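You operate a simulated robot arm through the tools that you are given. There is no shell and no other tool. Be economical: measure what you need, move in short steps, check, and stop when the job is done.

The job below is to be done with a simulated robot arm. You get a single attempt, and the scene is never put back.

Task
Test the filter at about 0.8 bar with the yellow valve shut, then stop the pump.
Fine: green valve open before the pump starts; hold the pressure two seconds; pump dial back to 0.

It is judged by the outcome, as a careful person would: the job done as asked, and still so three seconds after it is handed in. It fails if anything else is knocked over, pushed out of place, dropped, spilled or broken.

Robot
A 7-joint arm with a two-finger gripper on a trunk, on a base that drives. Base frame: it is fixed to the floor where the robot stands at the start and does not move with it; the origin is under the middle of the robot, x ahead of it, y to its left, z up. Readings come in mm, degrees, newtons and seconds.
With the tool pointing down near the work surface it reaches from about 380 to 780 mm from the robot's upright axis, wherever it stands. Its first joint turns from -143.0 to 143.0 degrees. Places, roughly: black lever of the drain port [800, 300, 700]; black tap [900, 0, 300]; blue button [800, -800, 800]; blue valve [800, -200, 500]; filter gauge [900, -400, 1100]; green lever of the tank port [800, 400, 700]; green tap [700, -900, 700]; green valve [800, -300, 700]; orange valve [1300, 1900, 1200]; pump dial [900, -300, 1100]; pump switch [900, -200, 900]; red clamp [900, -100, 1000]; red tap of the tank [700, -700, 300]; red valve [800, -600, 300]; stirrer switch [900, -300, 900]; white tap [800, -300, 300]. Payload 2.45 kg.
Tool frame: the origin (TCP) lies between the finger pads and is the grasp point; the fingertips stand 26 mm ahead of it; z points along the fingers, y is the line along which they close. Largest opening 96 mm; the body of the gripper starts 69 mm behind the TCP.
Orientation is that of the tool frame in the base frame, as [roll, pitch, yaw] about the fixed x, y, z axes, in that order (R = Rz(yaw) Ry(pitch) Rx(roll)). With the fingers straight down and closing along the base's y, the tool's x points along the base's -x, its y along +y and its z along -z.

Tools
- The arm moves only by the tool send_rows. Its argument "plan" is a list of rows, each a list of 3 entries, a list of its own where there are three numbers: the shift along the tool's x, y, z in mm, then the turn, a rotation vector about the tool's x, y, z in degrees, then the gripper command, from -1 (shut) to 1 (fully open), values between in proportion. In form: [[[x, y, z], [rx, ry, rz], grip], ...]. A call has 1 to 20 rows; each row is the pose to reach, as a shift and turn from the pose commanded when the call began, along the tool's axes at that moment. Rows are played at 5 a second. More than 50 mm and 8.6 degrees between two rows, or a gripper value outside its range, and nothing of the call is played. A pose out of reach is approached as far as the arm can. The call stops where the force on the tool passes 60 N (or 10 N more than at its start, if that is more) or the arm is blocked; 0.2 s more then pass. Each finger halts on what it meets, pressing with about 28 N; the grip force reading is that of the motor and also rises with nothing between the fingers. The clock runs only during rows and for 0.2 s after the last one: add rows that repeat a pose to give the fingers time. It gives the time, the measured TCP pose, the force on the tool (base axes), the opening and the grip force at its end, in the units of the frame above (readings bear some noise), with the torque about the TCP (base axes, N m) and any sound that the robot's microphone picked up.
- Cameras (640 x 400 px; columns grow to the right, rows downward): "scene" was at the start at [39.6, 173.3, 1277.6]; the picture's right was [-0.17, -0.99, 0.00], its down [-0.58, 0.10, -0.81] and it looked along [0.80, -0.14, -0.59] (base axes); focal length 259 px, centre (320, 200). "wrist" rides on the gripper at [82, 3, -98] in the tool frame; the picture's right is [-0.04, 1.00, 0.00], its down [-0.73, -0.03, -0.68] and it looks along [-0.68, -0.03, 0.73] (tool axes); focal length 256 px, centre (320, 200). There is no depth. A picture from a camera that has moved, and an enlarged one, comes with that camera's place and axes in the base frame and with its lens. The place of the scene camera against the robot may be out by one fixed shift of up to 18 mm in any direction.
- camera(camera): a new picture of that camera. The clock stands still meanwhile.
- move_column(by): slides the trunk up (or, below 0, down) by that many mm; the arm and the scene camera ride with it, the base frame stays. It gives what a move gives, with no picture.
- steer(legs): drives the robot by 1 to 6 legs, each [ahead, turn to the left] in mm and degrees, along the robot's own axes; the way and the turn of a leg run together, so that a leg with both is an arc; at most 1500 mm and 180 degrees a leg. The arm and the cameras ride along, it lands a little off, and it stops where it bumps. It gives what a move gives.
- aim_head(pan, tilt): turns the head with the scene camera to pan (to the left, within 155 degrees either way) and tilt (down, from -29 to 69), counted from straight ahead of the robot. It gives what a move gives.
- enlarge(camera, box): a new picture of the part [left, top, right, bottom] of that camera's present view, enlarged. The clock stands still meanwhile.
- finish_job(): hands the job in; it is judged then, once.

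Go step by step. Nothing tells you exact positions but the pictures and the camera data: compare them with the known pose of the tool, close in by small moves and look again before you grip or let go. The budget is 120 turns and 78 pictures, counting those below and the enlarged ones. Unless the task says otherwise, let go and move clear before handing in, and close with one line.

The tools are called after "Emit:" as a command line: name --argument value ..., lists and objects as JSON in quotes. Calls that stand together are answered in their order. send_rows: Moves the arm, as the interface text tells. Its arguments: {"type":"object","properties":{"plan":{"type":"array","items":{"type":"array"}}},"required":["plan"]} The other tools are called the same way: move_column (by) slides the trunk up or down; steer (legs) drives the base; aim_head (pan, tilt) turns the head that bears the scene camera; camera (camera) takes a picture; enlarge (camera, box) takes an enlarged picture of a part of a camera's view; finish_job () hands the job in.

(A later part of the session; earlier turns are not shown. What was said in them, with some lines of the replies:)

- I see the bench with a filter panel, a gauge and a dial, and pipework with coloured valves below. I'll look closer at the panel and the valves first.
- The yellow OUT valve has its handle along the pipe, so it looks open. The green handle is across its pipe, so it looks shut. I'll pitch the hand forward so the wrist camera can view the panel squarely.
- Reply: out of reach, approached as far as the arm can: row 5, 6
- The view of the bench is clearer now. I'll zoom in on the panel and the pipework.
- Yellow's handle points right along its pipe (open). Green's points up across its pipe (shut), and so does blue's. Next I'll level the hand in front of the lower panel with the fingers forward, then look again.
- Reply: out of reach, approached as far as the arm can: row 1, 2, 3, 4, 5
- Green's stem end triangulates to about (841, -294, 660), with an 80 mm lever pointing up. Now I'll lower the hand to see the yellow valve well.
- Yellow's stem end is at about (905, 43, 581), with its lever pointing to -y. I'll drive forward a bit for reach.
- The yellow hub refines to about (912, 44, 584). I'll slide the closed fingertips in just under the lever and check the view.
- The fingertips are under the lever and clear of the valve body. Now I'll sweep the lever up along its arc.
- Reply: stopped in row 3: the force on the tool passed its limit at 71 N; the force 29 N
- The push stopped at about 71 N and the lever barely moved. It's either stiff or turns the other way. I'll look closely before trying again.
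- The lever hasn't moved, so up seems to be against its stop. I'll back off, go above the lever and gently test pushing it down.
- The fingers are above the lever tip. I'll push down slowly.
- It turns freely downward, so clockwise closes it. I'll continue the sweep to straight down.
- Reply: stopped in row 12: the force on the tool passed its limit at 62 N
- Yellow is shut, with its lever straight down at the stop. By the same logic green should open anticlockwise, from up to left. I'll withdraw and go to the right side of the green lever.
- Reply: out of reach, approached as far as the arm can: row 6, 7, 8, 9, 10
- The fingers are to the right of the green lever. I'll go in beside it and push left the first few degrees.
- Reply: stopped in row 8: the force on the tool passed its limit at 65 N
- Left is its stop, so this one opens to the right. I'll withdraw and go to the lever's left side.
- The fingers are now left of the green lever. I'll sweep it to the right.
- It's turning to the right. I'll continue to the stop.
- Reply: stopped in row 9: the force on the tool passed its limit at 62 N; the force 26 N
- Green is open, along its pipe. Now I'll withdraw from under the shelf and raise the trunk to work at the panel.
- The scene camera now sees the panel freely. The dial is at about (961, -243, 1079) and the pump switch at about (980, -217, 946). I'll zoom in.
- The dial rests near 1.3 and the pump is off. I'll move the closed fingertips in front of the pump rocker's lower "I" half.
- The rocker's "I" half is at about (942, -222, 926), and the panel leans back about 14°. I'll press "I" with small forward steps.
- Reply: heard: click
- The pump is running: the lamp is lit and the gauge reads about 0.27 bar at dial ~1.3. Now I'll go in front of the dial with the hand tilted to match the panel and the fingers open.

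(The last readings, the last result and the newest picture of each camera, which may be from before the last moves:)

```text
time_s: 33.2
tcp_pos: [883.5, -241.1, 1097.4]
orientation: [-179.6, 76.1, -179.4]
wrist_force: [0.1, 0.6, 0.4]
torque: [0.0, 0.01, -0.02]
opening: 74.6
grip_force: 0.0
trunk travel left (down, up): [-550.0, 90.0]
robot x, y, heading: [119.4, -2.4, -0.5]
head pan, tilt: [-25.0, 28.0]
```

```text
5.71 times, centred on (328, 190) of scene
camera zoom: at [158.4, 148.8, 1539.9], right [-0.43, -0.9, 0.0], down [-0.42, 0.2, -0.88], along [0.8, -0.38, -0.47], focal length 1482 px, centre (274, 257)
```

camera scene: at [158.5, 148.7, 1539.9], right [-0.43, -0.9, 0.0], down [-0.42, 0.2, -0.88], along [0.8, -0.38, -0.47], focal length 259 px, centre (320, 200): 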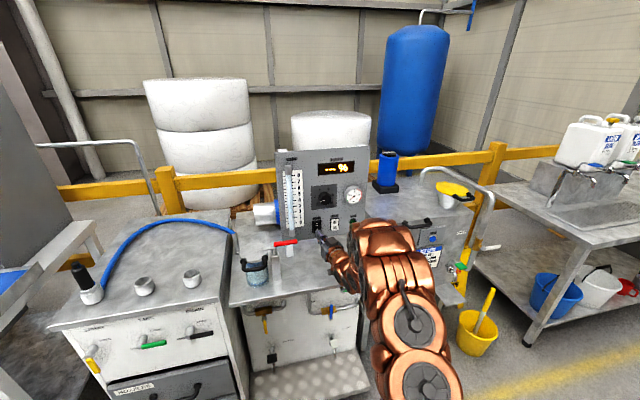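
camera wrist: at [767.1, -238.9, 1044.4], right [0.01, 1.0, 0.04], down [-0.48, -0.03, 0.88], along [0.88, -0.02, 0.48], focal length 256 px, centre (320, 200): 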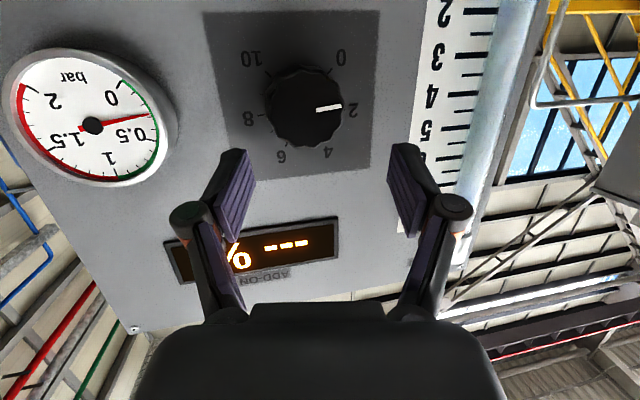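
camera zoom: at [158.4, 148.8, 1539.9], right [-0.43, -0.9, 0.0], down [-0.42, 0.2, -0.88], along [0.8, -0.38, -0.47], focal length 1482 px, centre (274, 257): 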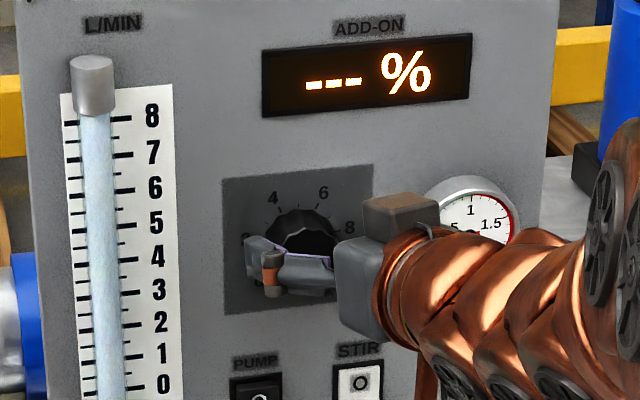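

The knob face is about (952, -249, 1073) and the gauge reads about 0.27 bar. I'll advance with the fingers straddling the knob and check the alignment.

Emit:
send_rows --plan '[[[7, -10, 10], [0, 0, 0], 0.56], [[7, -10, 35], [0, 0, 0], 0.56], [[7, -10, 56], [0, 0, 0], 0.56], [[7, -10, 56], [0, 0, 0], 0.56]]'

Emit:
camera --camera "wrist"

Emit:
enlarge --camera "scene" --box '[272, 155, 384, 225]'

```text
time_s: 34.2
tcp_pos: [935.6, -252.3, 1079.8]
orientation: [-179.6, 76.3, -179.4]
wrist_force: [-4.6, -3.6, -0.3]
torque: [-0.06, -0.12, -0.08]
opening: 84.3
grip_force: 3.8
trunk travel left (down, up): [-550.0, 90.0]
robot x, y, heading: [119.8, 2.5, -0.5]
head pan, tilt: [-25.0, 28.0]
```

```text
36 pictures are left
camera wrist: at [820.8, -249.1, 1025.4], right [0.01, 1.0, 0.04], down [-0.49, -0.03, 0.87], along [0.87, -0.02, 0.48], focal length 256 px, centre (320, 200)
```

wrist: 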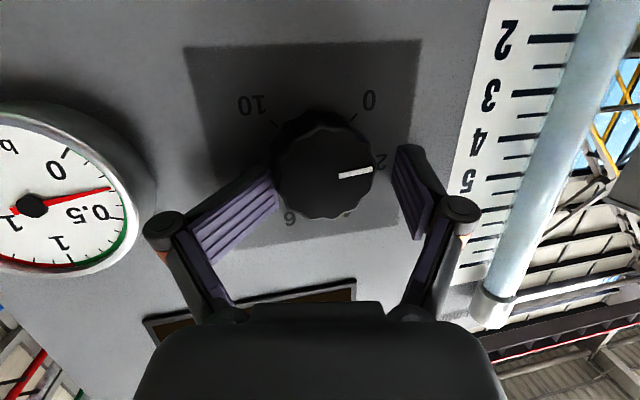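

```text
5.71 times, centred on (328, 190) of scene
camera zoom: at [158.2, 148.5, 1540.0], right [-0.43, -0.9, 0.0], down [-0.42, 0.2, -0.88], along [0.8, -0.38, -0.47], focal length 1482 px, centre (274, 257)
```

zoom: 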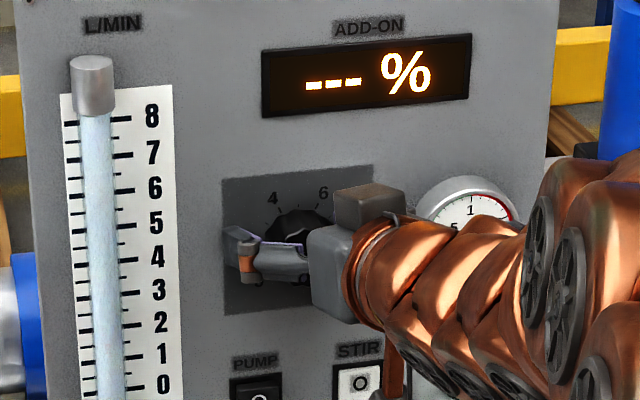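

One finger seems to have met the knob's edge, since the opening grew. I'll back off, open wider and look.

Emit:
send_rows --plan '[[[0, 0, -20], [0, 0, 0], 0.7], [[0, 0, -35], [0, 0, 0], 0.9], [[0, 0, -35], [0, 0, 0], 0.9]]'

Emit:
camera --camera "wrist"

```text
time_s: 35.0
tcp_pos: [900.8, -252.5, 1087.2]
orientation: [-179.4, 76.2, -179.2]
wrist_force: [0.5, -0.4, -0.7]
torque: [-0.02, -0.05, 0.02]
opening: 91.2
grip_force: 0.0
trunk travel left (down, up): [-550.0, 90.0]
robot x, y, heading: [121.1, 1.1, -0.6]
head pan, tilt: [-25.0, 28.0]
```

```text
34 pictures are left
camera wrist: at [786.4, -249.4, 1033.4], right [0.01, 1.0, 0.04], down [-0.48, -0.03, 0.87], along [0.88, -0.02, 0.48], focal length 256 px, centre (320, 200)
```

wrist: 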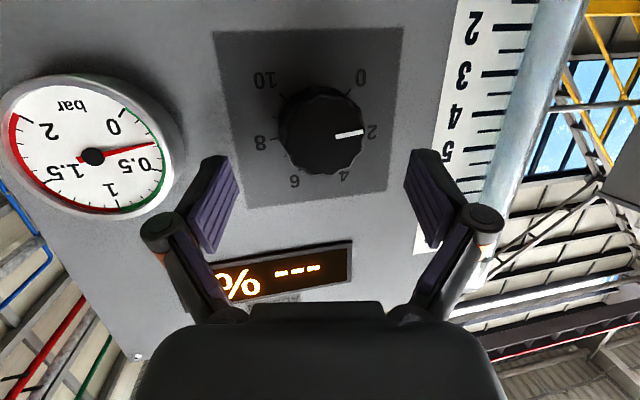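

Re-triangulating shows the panel is really vertical but yawed about 9°, with its right side nearer. That's why one finger touched. I'll realign the hand to it: level, yawed 9° right, axis on the knob at about (926, -251, 1067).

Emit:
send_rows --plan '[[[9, 3, -10], [3, -4.7, 0.4], 0.6], [[18, 7, -20], [6, -9.3, 0.7], 0.6], [[27.6, 10.5, -28], [9, -14, 1.1], 0.6], [[27.6, 10.5, -28], [9, -14, 1.1], 0.6]]'

Emit:
camera --camera "wrist"

```text
time_s: 36.0
tcp_pos: [867.3, -242.1, 1067.1]
orientation: [-20.3, 89.7, -29.2]
wrist_force: [0.0, 0.0, -0.1]
torque: [-0.01, 0.01, 0.0]
opening: 76.9
grip_force: 0.1
trunk travel left (down, up): [-550.0, 90.0]
robot x, y, heading: [120.2, 0.5, -0.4]
head pan, tilt: [-25.0, 28.0]
```

```text
33 pictures are left
camera wrist: at [770.9, -224.1, 986.2], right [0.15, 0.99, 0.04], down [-0.68, 0.08, 0.73], along [0.72, -0.14, 0.68], focal length 256 px, centre (320, 200)
```

wrist: 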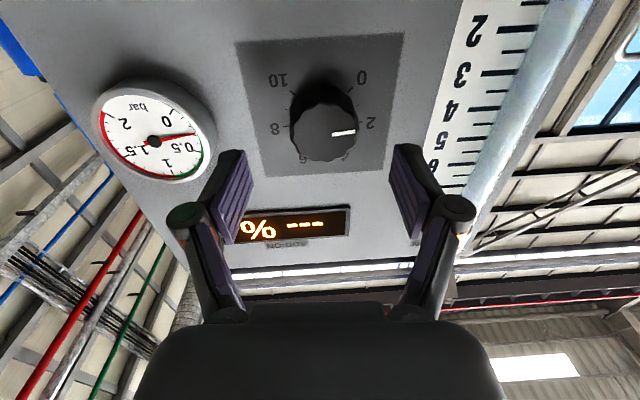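

Well aligned now. The knob face is about 51 mm ahead on the hand's axis, so I'll advance around it.

Emit:
send_rows --plan '[[[1, 2, 15], [0, 0, 0], 0.6], [[1, 2, 30], [0, 0, 0], 0.6], [[1, 2, 38], [0, 0, 0], 0.6], [[1, 2, 38], [0, 0, 0], 0.6]]'

Emit:
camera --camera "wrist"

```text
time_s: 37.0
tcp_pos: [904.7, -245.1, 1067.7]
orientation: [-15.4, 89.7, -24.2]
wrist_force: [0.5, -1.0, 0.1]
torque: [0.02, -0.04, 0.02]
opening: 76.9
grip_force: 0.1
trunk travel left (down, up): [-550.0, 90.0]
robot x, y, heading: [121.7, -0.4, -0.5]
head pan, tilt: [-25.0, 28.0]
```

```text
32 pictures are left
camera wrist: at [808.6, -227.1, 985.8], right [0.15, 0.99, 0.04], down [-0.68, 0.08, 0.73], along [0.72, -0.14, 0.68], focal length 256 px, centre (320, 200)
```

wrist: 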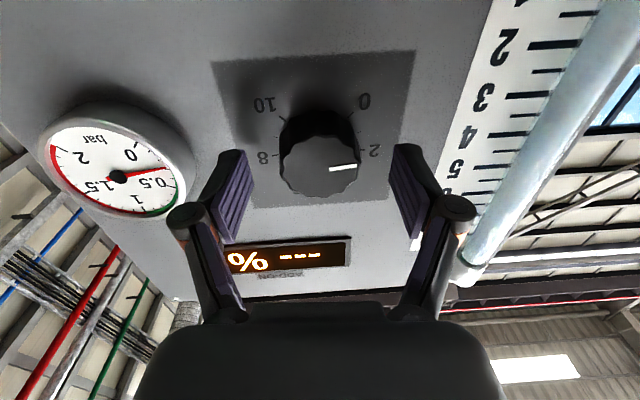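

The fingertips are about 11 mm past the knob face. I'll advance a little more, close, and turn clockwise about 48° as a first step.

Emit:
send_rows --plan '[[[0, 0, 4], [0, 0, 0], 0.4], [[0, 0, 4], [0, 0, 0], -0.1], [[0, 0, 4], [0, 0, 0], -0.5], [[0, 0, 4], [0, 0, 0], -0.5], [[0, 0, 4], [0, 0, 0], -0.5]]'

Emit:
camera --camera "wrist"

```text
time_s: 38.2
tcp_pos: [907.3, -247.7, 1066.3]
orientation: [-15.3, 89.8, -24.2]
wrist_force: [-2.7, -0.9, -1.6]
torque: [0.08, 0.21, -0.15]
opening: 45.5
grip_force: 45.1
trunk travel left (down, up): [-550.0, 90.0]
robot x, y, heading: [120.4, 2.1, -0.5]
head pan, tilt: [-25.0, 28.0]
```

```text
31 pictures are left
camera wrist: at [812.1, -228.0, 985.2], right [0.15, 0.99, 0.04], down [-0.68, 0.08, 0.73], along [0.72, -0.14, 0.68], focal length 256 px, centre (320, 200)
```

wrist: 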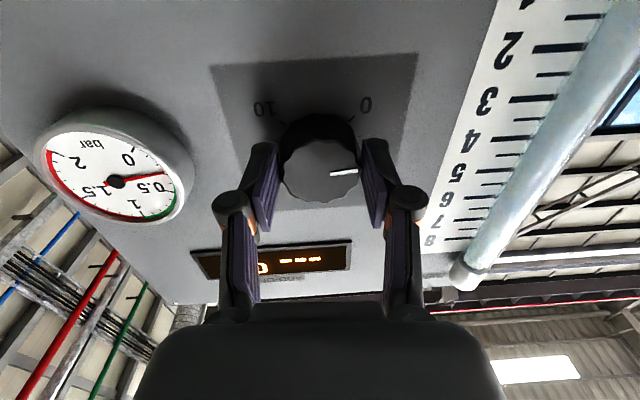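

Gripped evenly on the knob (45 mm). Now I'll rotate clockwise by about 48°.

Emit:
send_rows --plan '[[[0, 0, 0], [0, 0, 6], -0.5], [[0, 0, 0], [0, 0, 12], -0.5], [[0, 0, 0], [0, 0, 18], -0.5], [[0, 0, 0], [0, 0, 24], -0.5], [[0, 0, 0], [0, 0, 30], -0.5], [[0, 0, 0], [0, 0, 36], -0.5], [[0, 0, 0], [0, 0, 42], -0.5], [[0, 0, 0], [0, 0, 48], -0.5], [[0, 0, 0], [0, 0, 48], -0.5]]'

Emit:
camera --camera "wrist"

```text
time_s: 40.2
tcp_pos: [908.3, -244.3, 1067.8]
orientation: [89.5, 42.1, 81.0]
wrist_force: [-9.9, 16.1, -3.5]
torque: [-0.04, 0.0, 0.31]
opening: 45.6
grip_force: 45.1
trunk travel left (down, up): [-550.0, 90.0]
robot x, y, heading: [121.9, 0.9, -0.7]
head pan, tilt: [-25.0, 28.0]
```

```text
30 pictures are left
camera wrist: at [821.7, -167.0, 1015.9], right [0.09, 0.63, 0.77], down [-0.76, -0.45, 0.47], along [0.64, -0.63, 0.44], focal length 256 px, centre (320, 200)
```

wrist: 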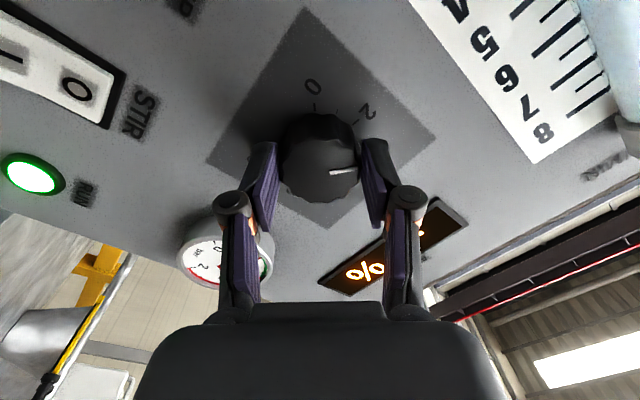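

The knob turned with the hand. I'll read the gauge from the scene camera and enlarge the wrist view.

Emit:
enlarge --camera "scene" --box '[300, 165, 380, 215]'

Emit:
enlarge --camera "wrist" --box '[160, 200, 320, 300]'

```text
8.00 times, centred on (340, 190) of scene
camera zoom: at [157.9, 150.0, 1539.9], right [-0.43, -0.9, 0.0], down [-0.42, 0.2, -0.88], along [0.8, -0.38, -0.47], focal length 2075 px, centre (160, 280)
```

zoom: 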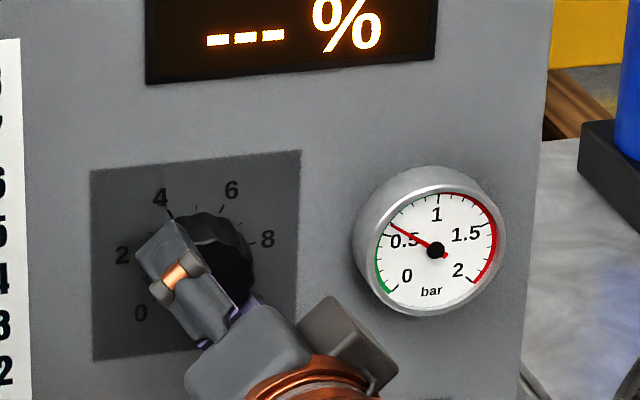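

```text
4.00 times, centred on (240, 250) of wrist
camera zoom: at [821.7, -167.0, 1015.9], right [0.09, 0.63, 0.77], down [-0.76, -0.45, 0.47], along [0.64, -0.63, 0.44], focal length 1024 px, centre (640, 0)
```

zoom: 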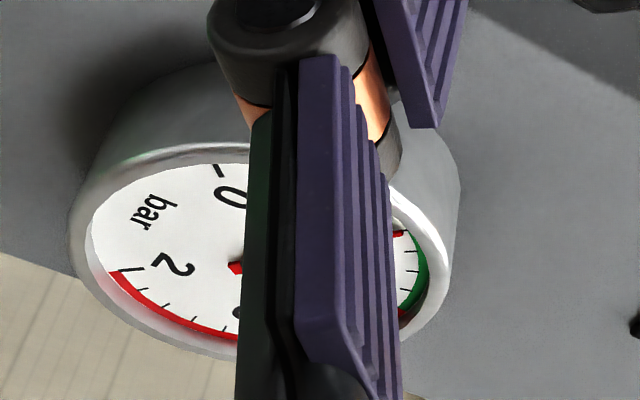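

The gauge is at about 0.58 bar. I'll turn about 22° more.

Emit:
send_rows --plan '[[[0, 0, 0], [0, 0, 6], -0.5], [[0, 0, 0], [0, 0, 12], -0.5], [[0, 0, 0], [0, 0, 18], -0.5], [[0, 0, 0], [0, 0, 22], -0.5], [[0, 0, 0], [0, 0, 22], -0.5], [[0, 0, 0], [0, 0, 22], -0.5], [[0, 0, 0], [0, 0, 22], -0.5]]'

Emit:
enlarge --camera "scene" --box '[324, 170, 372, 200]'

```text
time_s: 41.8
tcp_pos: [910.0, -243.4, 1070.0]
orientation: [89.6, 20.2, 81.1]
wrist_force: [13.6, 15.7, 23.6]
torque: [-0.06, 0.0, 1.44]
opening: 45.2
grip_force: 45.0
trunk travel left (down, up): [-550.0, 90.0]
robot x, y, heading: [121.0, -0.4, -0.2]
head pan, tilt: [-25.0, 28.0]
```

```text
13.33 times, centred on (348, 185) of scene
camera zoom: at [158.0, 151.0, 1539.9], right [-0.43, -0.9, 0.0], down [-0.42, 0.2, -0.88], along [0.8, -0.38, -0.47], focal length 3458 px, centre (-53, 400)
```

zoom: 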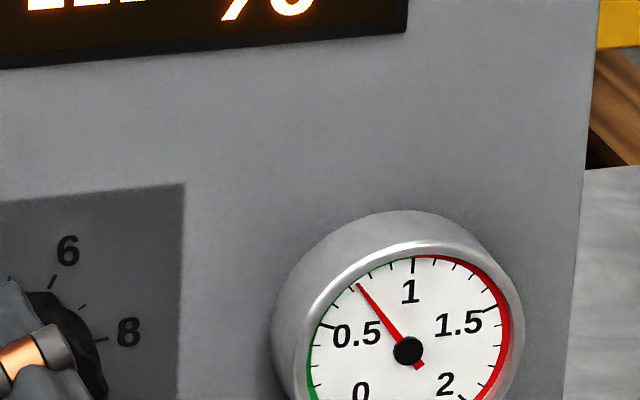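

I'll zoom further in to read the value exactly.

Emit:
enlarge --camera "scene" --box '[344, 186, 366, 200]'

```text
16.00 times, centred on (355, 193) of scene
camera zoom: at [158.0, 151.0, 1539.9], right [-0.43, -0.9, 0.0], down [-0.42, 0.2, -0.88], along [0.8, -0.38, -0.47], focal length 4150 px, centre (-240, 312)
```

zoom: 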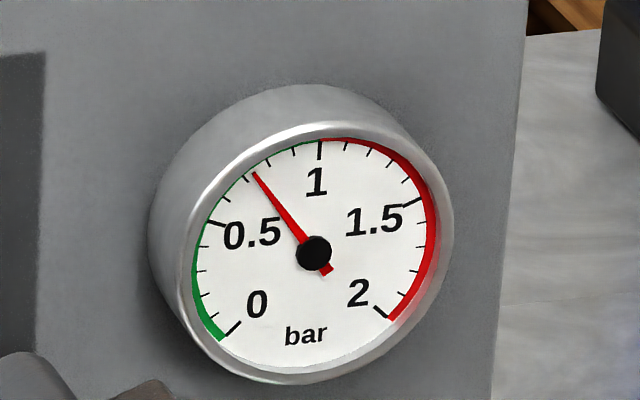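

That reads about 0.73 bar. I'll add about 8° more and wait for it to settle.

Emit:
send_rows --plan '[[[0, 0, 0], [0, 0, 4], -0.5], [[0, 0, 0], [0, 0, 8], -0.5], [[0, 0, 0], [0, 0, 8], -0.5], [[0, 0, 0], [0, 0, 8], -0.5], [[0, 0, 0], [0, 0, 8], -0.5]]'

Emit:
enlarge --camera "scene" --box '[344, 186, 366, 200]'

```text
time_s: 43.0
tcp_pos: [908.4, -244.2, 1069.4]
orientation: [89.4, 12.1, 81.1]
wrist_force: [22.8, 18.9, 40.2]
torque: [-0.22, -0.61, 1.07]
opening: 45.1
grip_force: 45.1
trunk travel left (down, up): [-550.0, 90.0]
robot x, y, heading: [122.6, 0.4, -0.4]
head pan, tilt: [-25.0, 28.0]
```

```text
16.00 times, centred on (355, 193) of scene
camera zoom: at [157.6, 151.7, 1539.9], right [-0.43, -0.9, 0.0], down [-0.42, 0.2, -0.88], along [0.8, -0.38, -0.47], focal length 4150 px, centre (-240, 312)
```

zoom: 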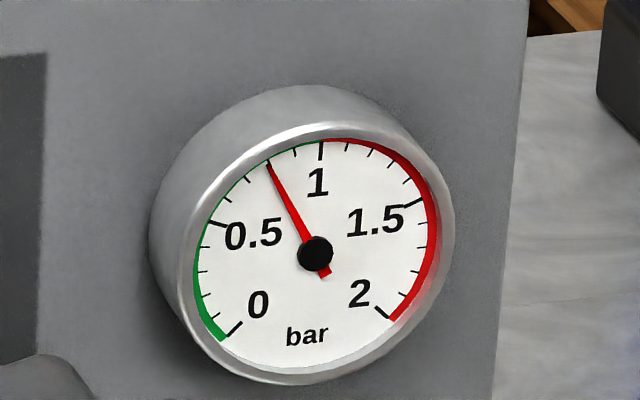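

The needle is right on 0.8 bar. I'll hold for about 3 seconds.

Emit:
send_rows --plan '[[[0, 0, 0], [0, 0, 0], -0.5], [[0, 0, 0], [0, 0, 0], -0.5], [[0, 0, 0], [0, 0, 0], -0.5], [[0, 0, 0], [0, 0, 0], -0.5], [[0, 0, 0], [0, 0, 0], -0.5], [[0, 0, 0], [0, 0, 0], -0.5], [[0, 0, 0], [0, 0, 0], -0.5], [[0, 0, 0], [0, 0, 0], -0.5], [[0, 0, 0], [0, 0, 0], -0.5], [[0, 0, 0], [0, 0, 0], -0.5], [[0, 0, 0], [0, 0, 0], -0.5], [[0, 0, 0], [0, 0, 0], -0.5], [[0, 0, 0], [0, 0, 0], -0.5], [[0, 0, 0], [0, 0, 0], -0.5], [[0, 0, 0], [0, 0, 0], -0.5], [[0, 0, 0], [0, 0, 0], -0.5]]'

Emit:
enlarge --camera "scene" --box '[344, 186, 366, 200]'

```text
time_s: 44.1
tcp_pos: [908.4, -243.4, 1069.8]
orientation: [89.4, 12.1, 81.4]
wrist_force: [-6.5, 3.5, 10.1]
torque: [-0.09, -0.23, 1.27]
opening: 45.1
grip_force: 45.0
trunk travel left (down, up): [-550.0, 90.0]
robot x, y, heading: [122.3, 1.2, -0.3]
head pan, tilt: [-25.0, 28.0]
stopped in row 5: the force on the tool passed its limit at 60 N (the readings are from after the stop); the commanded pose is now the measured one
```

```text
16.00 times, centred on (355, 193) of scene
camera zoom: at [157.2, 149.9, 1539.0], right [-0.43, -0.9, 0.0], down [-0.42, 0.2, -0.88], along [0.8, -0.38, -0.47], focal length 4150 px, centre (-240, 312)
```

zoom: 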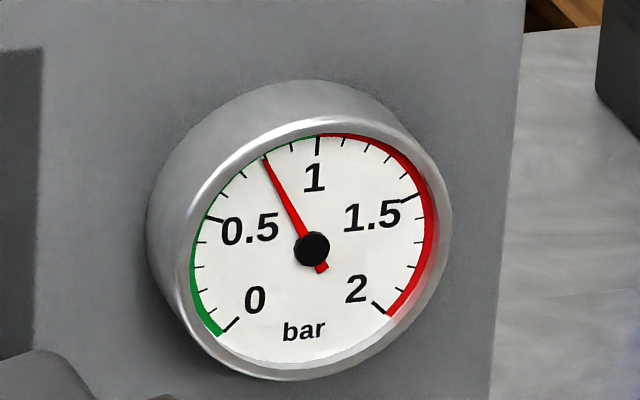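

Force had built up and has now relaxed, and the gauge still reads 0.8. I'll hold a further 3 seconds.

Emit:
send_rows --plan '[[[0, 0, 0], [0, 0, 0], -0.5], [[0, 0, 0], [0, 0, 0], -0.5], [[0, 0, 0], [0, 0, 0], -0.5], [[0, 0, 0], [0, 0, 0], -0.5], [[0, 0, 0], [0, 0, 0], -0.5], [[0, 0, 0], [0, 0, 0], -0.5], [[0, 0, 0], [0, 0, 0], -0.5], [[0, 0, 0], [0, 0, 0], -0.5], [[0, 0, 0], [0, 0, 0], -0.5], [[0, 0, 0], [0, 0, 0], -0.5], [[0, 0, 0], [0, 0, 0], -0.5], [[0, 0, 0], [0, 0, 0], -0.5], [[0, 0, 0], [0, 0, 0], -0.5], [[0, 0, 0], [0, 0, 0], -0.5], [[0, 0, 0], [0, 0, 0], -0.5], [[0, 0, 0], [0, 0, 0], -0.5]]'

Emit:
enlarge --camera "scene" --box '[344, 186, 366, 200]'

```text
time_s: 47.5
tcp_pos: [908.1, -242.4, 1068.4]
orientation: [89.5, 12.1, 81.3]
wrist_force: [1.0, 13.1, 17.5]
torque: [-0.1, -0.34, 0.6]
opening: 45.2
grip_force: 44.8
trunk travel left (down, up): [-550.0, 90.0]
robot x, y, heading: [120.0, -3.0, -0.1]
head pan, tilt: [-25.0, 28.0]
```

```text
16.00 times, centred on (355, 193) of scene
camera zoom: at [157.4, 151.1, 1539.8], right [-0.43, -0.9, 0.0], down [-0.42, 0.2, -0.88], along [0.8, -0.38, -0.47], focal length 4150 px, centre (-240, 312)
```

zoom: 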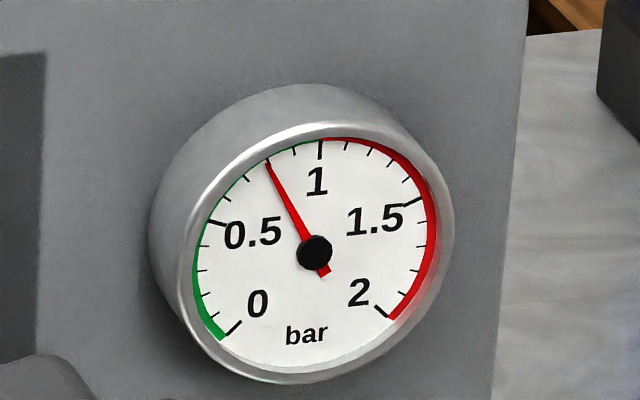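

Held at 0.8 bar for well over two seconds. Now I'll turn the dial back anticlockwise.

Emit:
send_rows --plan '[[[0, 0, 0], [0, 0, -7], -0.5], [[0, 0, 0], [0, 0, -14], -0.5], [[0, 0, 0], [0, 0, -21], -0.5], [[0, 0, 0], [0, 0, -28], -0.5], [[0, 0, 0], [0, 0, -35], -0.5], [[0, 0, 0], [0, 0, -42], -0.5], [[0, 0, 0], [0, 0, -49], -0.5], [[0, 0, 0], [0, 0, -56], -0.5], [[0, 0, 0], [0, 0, -63], -0.5], [[0, 0, 0], [0, 0, -70], -0.5], [[0, 0, 0], [0, 0, -77], -0.5], [[0, 0, 0], [0, 0, -84], -0.5], [[0, 0, 0], [0, 0, -91], -0.5], [[0, 0, 0], [0, 0, -98], -0.5], [[0, 0, 0], [0, 0, -98], -0.5]]'

Emit:
camera --camera "wrist"

```text
time_s: 50.7
tcp_pos: [908.9, -247.9, 1067.9]
orientation: [-88.9, 69.8, -97.9]
wrist_force: [-11.2, -9.6, -8.5]
torque: [0.08, 0.35, -0.63]
opening: 45.1
grip_force: 45.4
trunk travel left (down, up): [-550.0, 90.0]
robot x, y, heading: [122.2, -0.5, -0.5]
head pan, tilt: [-25.0, 28.0]
```

```text
22 pictures are left
camera wrist: at [808.0, -256.7, 990.0], right [0.15, 0.94, -0.31], down [-0.64, 0.33, 0.69], along [0.75, 0.09, 0.65], focal length 256 px, centre (320, 200)
```

wrist: 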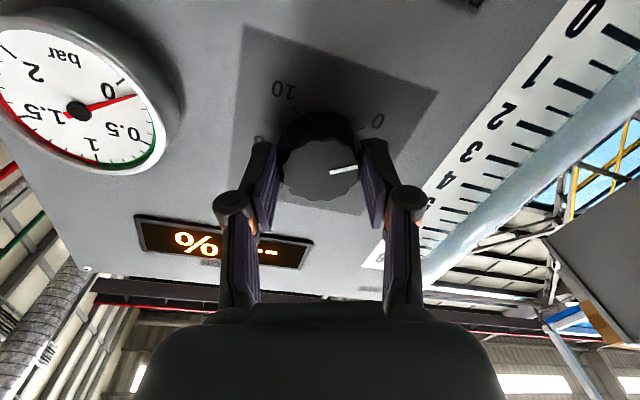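

The gauge has fallen to about 0.1 and the dial is near 0.6. I'll turn the rest slowly.

Emit:
send_rows --plan '[[[0, 0, 0], [0, 0, -4], -0.5], [[0, 0, 0], [0, 0, -8], -0.5], [[0, 0, 0], [0, 0, -12], -0.5], [[0, 0, 0], [0, 0, -16], -0.5], [[0, 0, 0], [0, 0, -16], -0.5]]'

Emit:
camera --camera "wrist"

Emit:
enlarge --camera "scene" --box '[344, 186, 366, 200]'

```text
time_s: 51.9
tcp_pos: [908.5, -248.1, 1068.2]
orientation: [-89.2, 53.9, -98.2]
wrist_force: [-15.4, -18.5, -3.5]
torque: [0.95, 0.12, -0.92]
opening: 45.3
grip_force: 45.1
trunk travel left (down, up): [-550.0, 90.0]
robot x, y, heading: [124.4, -0.8, -0.5]
head pan, tilt: [-25.0, 28.0]
```

```text
21 pictures are left
camera wrist: at [805.0, -277.2, 1000.6], right [0.13, 0.82, -0.56], down [-0.61, 0.51, 0.6], along [0.78, 0.26, 0.57], focal length 256 px, centre (320, 200)
```

wrist: 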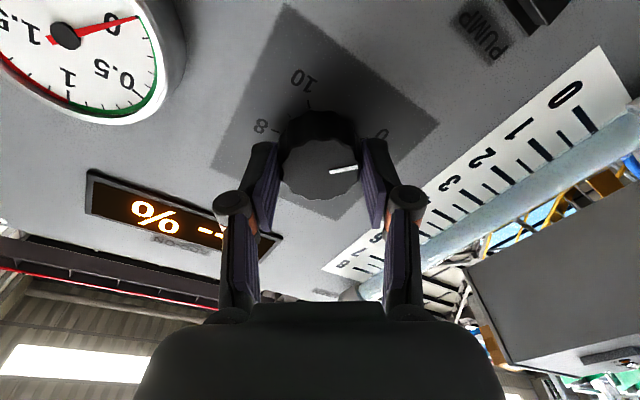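

```text
16.00 times, centred on (355, 193) of scene
camera zoom: at [157.6, 147.7, 1540.1], right [-0.43, -0.9, 0.0], down [-0.42, 0.2, -0.88], along [0.8, -0.38, -0.47], focal length 4150 px, centre (-240, 312)
```

zoom: 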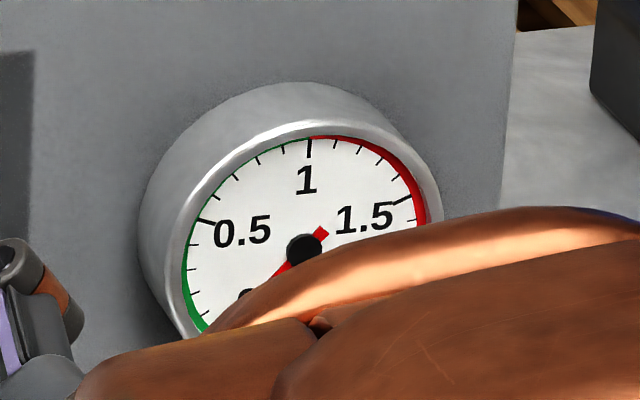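

Torque about the knob axis rose to ~1 N·m, which suggests the zero stop. I'll nudge a few degrees more to make sure, then release and back away.

Emit:
send_rows --plan '[[[0, 0, 0], [0, 0, -3], -0.5], [[0, 0, 0], [0, 0, -5], -0.5], [[0, 0, 0], [0, 0, -5], -0.5]]'

Emit:
send_rows --plan '[[[0, 0, 0], [0, 0, 0], 0], [[0, 0, 0], [0, 0, 0], 0.6], [[0, 0, 0], [0, 0, 0], 0.6], [[0, 0, -20], [0, 0, 0], 0.6], [[0, 0, -50], [0, 0, 0], 0.6], [[0, 0, -80], [0, 0, 0], 0.6], [[0, 0, -80], [0, 0, 0], 0.6]]'

Emit:
camera --camera "wrist"

Emit:
enlarge --camera "scene" --box '[280, 165, 376, 225]'

```text
time_s: 52.7
tcp_pos: [908.1, -246.7, 1070.1]
orientation: [-89.1, 49.0, -98.1]
wrist_force: [-9.8, -19.0, 7.6]
torque: [0.9, -0.28, -0.49]
opening: 45.8
grip_force: 44.8
trunk travel left (down, up): [-550.0, 90.0]
robot x, y, heading: [119.7, 1.7, -0.4]
head pan, tilt: [-25.0, 28.0]
```

```text
time_s: 54.3
tcp_pos: [828.2, -234.0, 1065.8]
orientation: [-89.4, 48.9, -98.4]
wrist_force: [0.6, -0.5, 0.8]
torque: [-0.02, 0.01, 0.0]
opening: 76.7
grip_force: 0.1
trunk travel left (down, up): [-550.0, 90.0]
robot x, y, heading: [120.6, 1.3, -0.5]
head pan, tilt: [-25.0, 28.0]
```

```text
19 pictures are left
camera wrist: at [725.0, -268.9, 1003.4], right [0.12, 0.77, -0.63], down [-0.6, 0.56, 0.57], along [0.79, 0.31, 0.53], focal length 256 px, centre (320, 200)
```

wrist: 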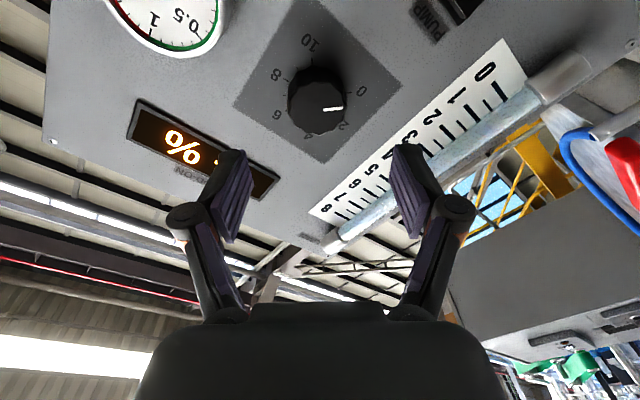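

```text
6.67 times, centred on (328, 195) of scene
camera zoom: at [158.5, 149.4, 1539.9], right [-0.43, -0.9, 0.0], down [-0.42, 0.2, -0.88], along [0.8, -0.38, -0.47], focal length 1729 px, centre (267, 233)
```

zoom: 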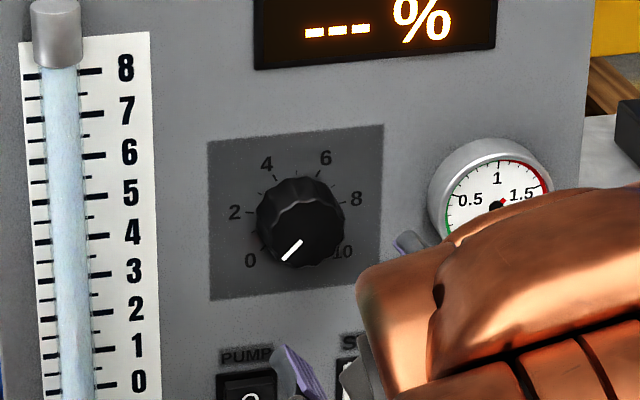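

The dial is at 0. Now I'll untwist the hand, close the fingers and go in front of the pump switch's upper "O" half.

Emit:
send_rows --plan '[[[11, 15.8, 2], [0, 0, 6.8], 0], [[22, 31.6, 4], [0, 0, 13.6], -0.5], [[33, 47.4, 6], [0, 0, 20.4], -1], [[44, 63.2, 9], [0, 0, 27.2], -1], [[55, 79, 12], [0, 0, 34], -1], [[66, 94.7, 15], [0, 0, 41], -1], [[66, 94.7, 40], [0, 0, 41], -1], [[66, 94.7, 60], [0, 0, 41], -1], [[66, 94.7, 60], [0, 0, 41], -1]]'

Emit:
camera --camera "wrist"

Emit:
enlarge --camera "scene" --box '[280, 175, 376, 235]'

```text
time_s: 56.3
tcp_pos: [894.3, -214.4, 956.0]
orientation: [-18.8, 89.6, -27.5]
wrist_force: [0.3, -0.4, 1.0]
torque: [0.0, 0.02, -0.02]
opening: 0.0
grip_force: 28.0
trunk travel left (down, up): [-550.0, 90.0]
robot x, y, heading: [124.3, 2.4, -0.8]
head pan, tilt: [-25.0, 28.0]
```

```text
17 pictures are left
camera wrist: at [798.6, -196.2, 874.6], right [0.15, 0.99, 0.04], down [-0.68, 0.08, 0.73], along [0.72, -0.14, 0.68], focal length 256 px, centre (320, 200)
```

wrist: 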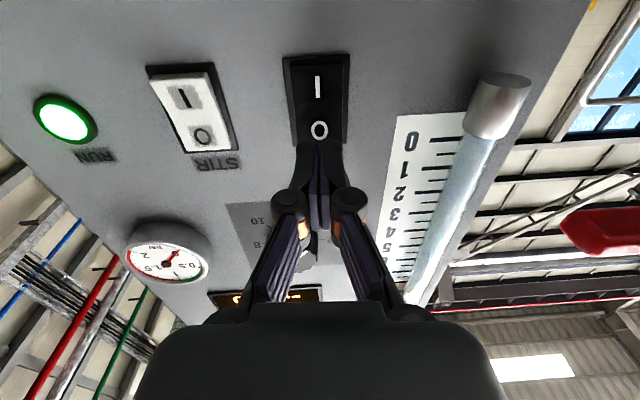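

```text
6.67 times, centred on (328, 205) of scene
camera zoom: at [158.5, 149.4, 1539.9], right [-0.43, -0.9, 0.0], down [-0.42, 0.2, -0.88], along [0.8, -0.38, -0.47], focal length 1729 px, centre (267, 167)
```

zoom: 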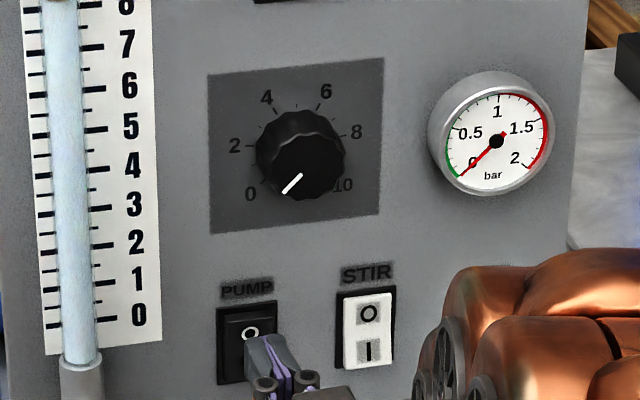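

The gauge reads 0 and the fingertips are lined up with "O". I'll press it.

Emit:
send_rows --plan '[[[3, 0, 8], [0, 0, 0], -1], [[3, 0, 14], [0, 0, 0], -1], [[3, 0, 18], [0, 0, 0], -1], [[3, 0, 21], [0, 0, 0], -1], [[3, 0, 23], [0, 0, 0], -1], [[3, 0, 25], [0, 0, 0], -1], [[3, 0, 27], [0, 0, 0], -1], [[3, 0, 10], [0, 0, 0], -1], [[3, 0, -30], [0, 0, 0], -1]]'

Emit:
camera --camera "wrist"

```text
time_s: 58.3
tcp_pos: [864.5, -210.4, 952.7]
orientation: [-17.8, 89.5, -26.5]
wrist_force: [0.3, 0.5, 0.1]
torque: [0.03, -0.02, -0.01]
opening: 0.0
grip_force: 27.7
trunk travel left (down, up): [-550.0, 90.0]
robot x, y, heading: [119.0, 0.2, -0.5]
head pan, tilt: [-25.0, 28.0]
```

```text
15 pictures are left
camera wrist: at [768.4, -192.4, 871.5], right [0.15, 0.99, 0.04], down [-0.68, 0.08, 0.73], along [0.72, -0.14, 0.68], focal length 256 px, centre (320, 200)
```

wrist: 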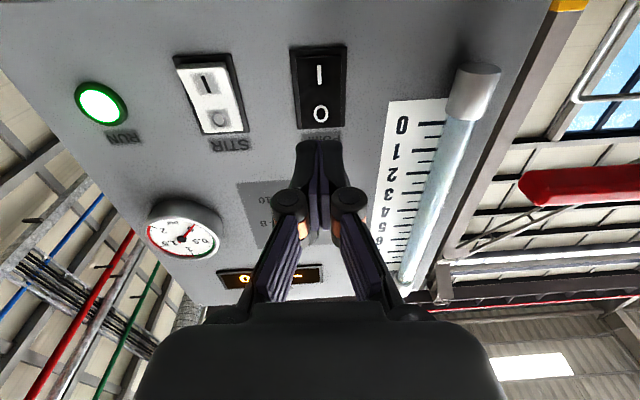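

No click, and the lamp is still lit. I didn't go far enough, so I'll press deeper in small steps.

Emit:
send_rows --plan '[[[1, 0, 35], [0, 0, 0], -1], [[1, 0, 52], [0, 0, 0], -1], [[1, 0, 57], [0, 0, 0], -1], [[1, 0, 59], [0, 0, 0], -1], [[1, 0, 61], [0, 0, 0], -1], [[1, 0, 63], [0, 0, 0], -1], [[1, 0, 65], [0, 0, 0], -1], [[1, 0, 67], [0, 0, 0], -1], [[1, 0, 67], [0, 0, 0], -1]]'

Emit:
camera --camera "wrist"

```text
time_s: 59.6
tcp_pos: [921.0, -220.1, 952.5]
orientation: [-23.5, 89.6, -32.2]
wrist_force: [-40.0, 10.0, 11.1]
torque: [0.02, 0.25, -0.15]
opening: 0.0
grip_force: 28.2
trunk travel left (down, up): [-550.0, 90.0]
robot x, y, heading: [122.4, 4.9, -0.4]
head pan, tilt: [-25.0, 28.0]
heard: click
stopped in row 6: the force on the tool passed its limit at 65 N (the readings are from after the stop); the commanded pose is now the measured one
```

```text
14 pictures are left
camera wrist: at [825.2, -200.8, 871.7], right [0.15, 0.99, 0.04], down [-0.68, 0.08, 0.73], along [0.72, -0.14, 0.68], focal length 256 px, centre (320, 200)
```

wrist: 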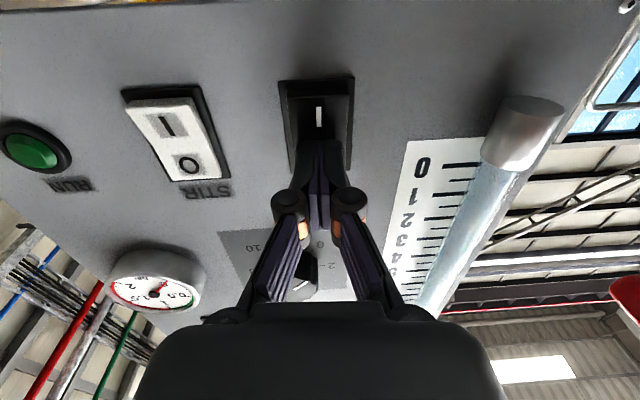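

It clicked and the RUN lamp is dark. I'll withdraw and verify everything.

Emit:
send_rows --plan '[[[0, 0, -40], [0, 0, 0], -1], [[0, 0, -85], [0, 0, 0], -1], [[0, -45, -130], [0, 0, 0], -1], [[0, -90, -150], [0, 0, 0], -1], [[0, -130, -170], [0, 0, 0], -1], [[0, -170, -190], [0, 0, 0], -1], [[0, -170, -190], [0, 0, 0], -1]]'

Emit:
enlarge --camera "scene" --box '[272, 165, 384, 235]'

Emit:
enlarge --camera "scene" --box '[200, 220, 400, 345]'

```text
refused: row 3 steps farther than a row can; nothing moved
```

```text
5.71 times, centred on (328, 200) of scene
camera zoom: at [154.1, 150.4, 1540.1], right [-0.43, -0.9, 0.0], down [-0.42, 0.2, -0.88], along [0.8, -0.38, -0.47], focal length 1482 px, centre (274, 200)
```

zoom: 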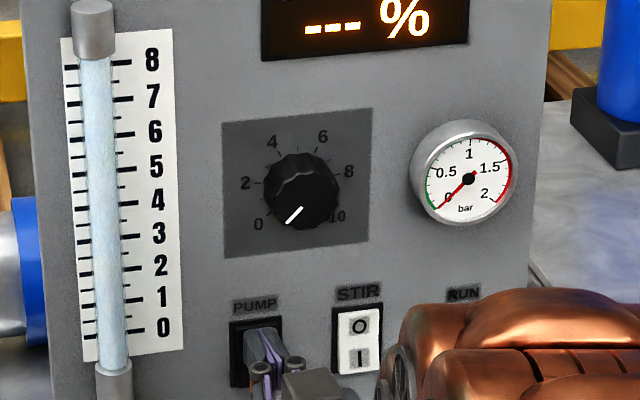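

```text
3.20 times, centred on (300, 282) of scene
camera zoom: at [154.1, 150.4, 1540.1], right [-0.43, -0.9, 0.0], down [-0.42, 0.2, -0.88], along [0.8, -0.38, -0.47], focal length 830 px, centre (384, -64)
```

zoom: 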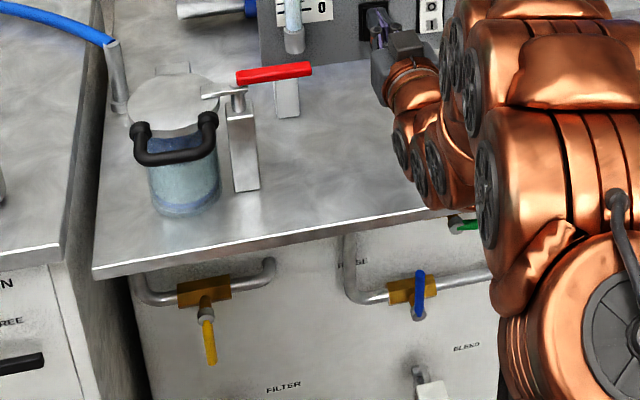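

The withdraw was refused because a step was too big. I'll retry with smaller steps.

Emit:
send_rows --plan '[[[0, 0, -35], [0, 0, 0], -1], [[0, 0, -75], [0, 0, 0], -1], [[0, -20, -110], [0, 0, 0], -1], [[0, -50, -140], [0, 0, 0], -1], [[0, -85, -165], [0, 0, 0], -1], [[0, -120, -185], [0, 0, 0], -1], [[0, -120, -185], [0, 0, 0], -1]]'

Emit:
enlarge --camera "scene" --box '[272, 165, 384, 235]'

Emit:
camera --camera "scene"

```text
time_s: 61.2
tcp_pos: [723.4, -310.2, 950.3]
orientation: [-39.6, 89.9, -48.3]
wrist_force: [-0.4, 0.3, 1.1]
torque: [0.02, -0.02, -0.01]
opening: 0.0
grip_force: 28.4
trunk travel left (down, up): [-550.0, 90.0]
robot x, y, heading: [120.1, -0.1, -0.5]
head pan, tilt: [-25.0, 28.0]
```

```text
5.71 times, centred on (328, 200) of scene
camera zoom: at [158.0, 149.3, 1539.9], right [-0.43, -0.9, 0.0], down [-0.42, 0.2, -0.88], along [0.8, -0.38, -0.47], focal length 1482 px, centre (274, 200)
```

zoom: 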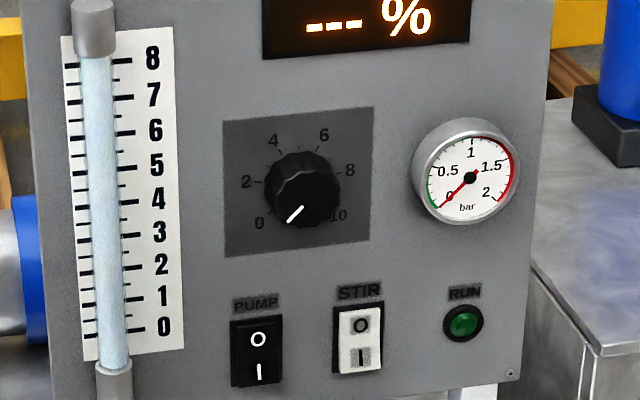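

```text
10 pictures are left
camera scene: at [158.0, 149.3, 1539.9], right [-0.43, -0.9, 0.0], down [-0.42, 0.2, -0.88], along [0.8, -0.38, -0.47], focal length 259 px, centre (320, 200)
```

scene: 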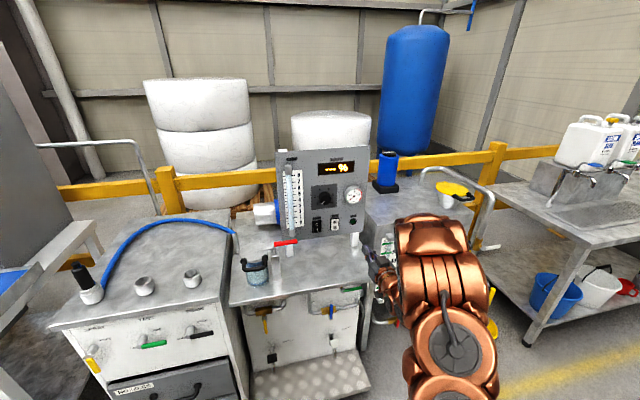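

The pump is off with the lamp dark, the dial is at 0 and the gauge reads 0. Yellow is shut and green is open, nothing else was disturbed, and the hand is clear, so I'm handing in.

Emit:
finish_job

```text
The job is handed in.
```

The filter was tested at 0.8 bar with the yellow valve shut and the green valve open, held for over 3 seconds; then the dial was turned back to 0 and the pump switched off.
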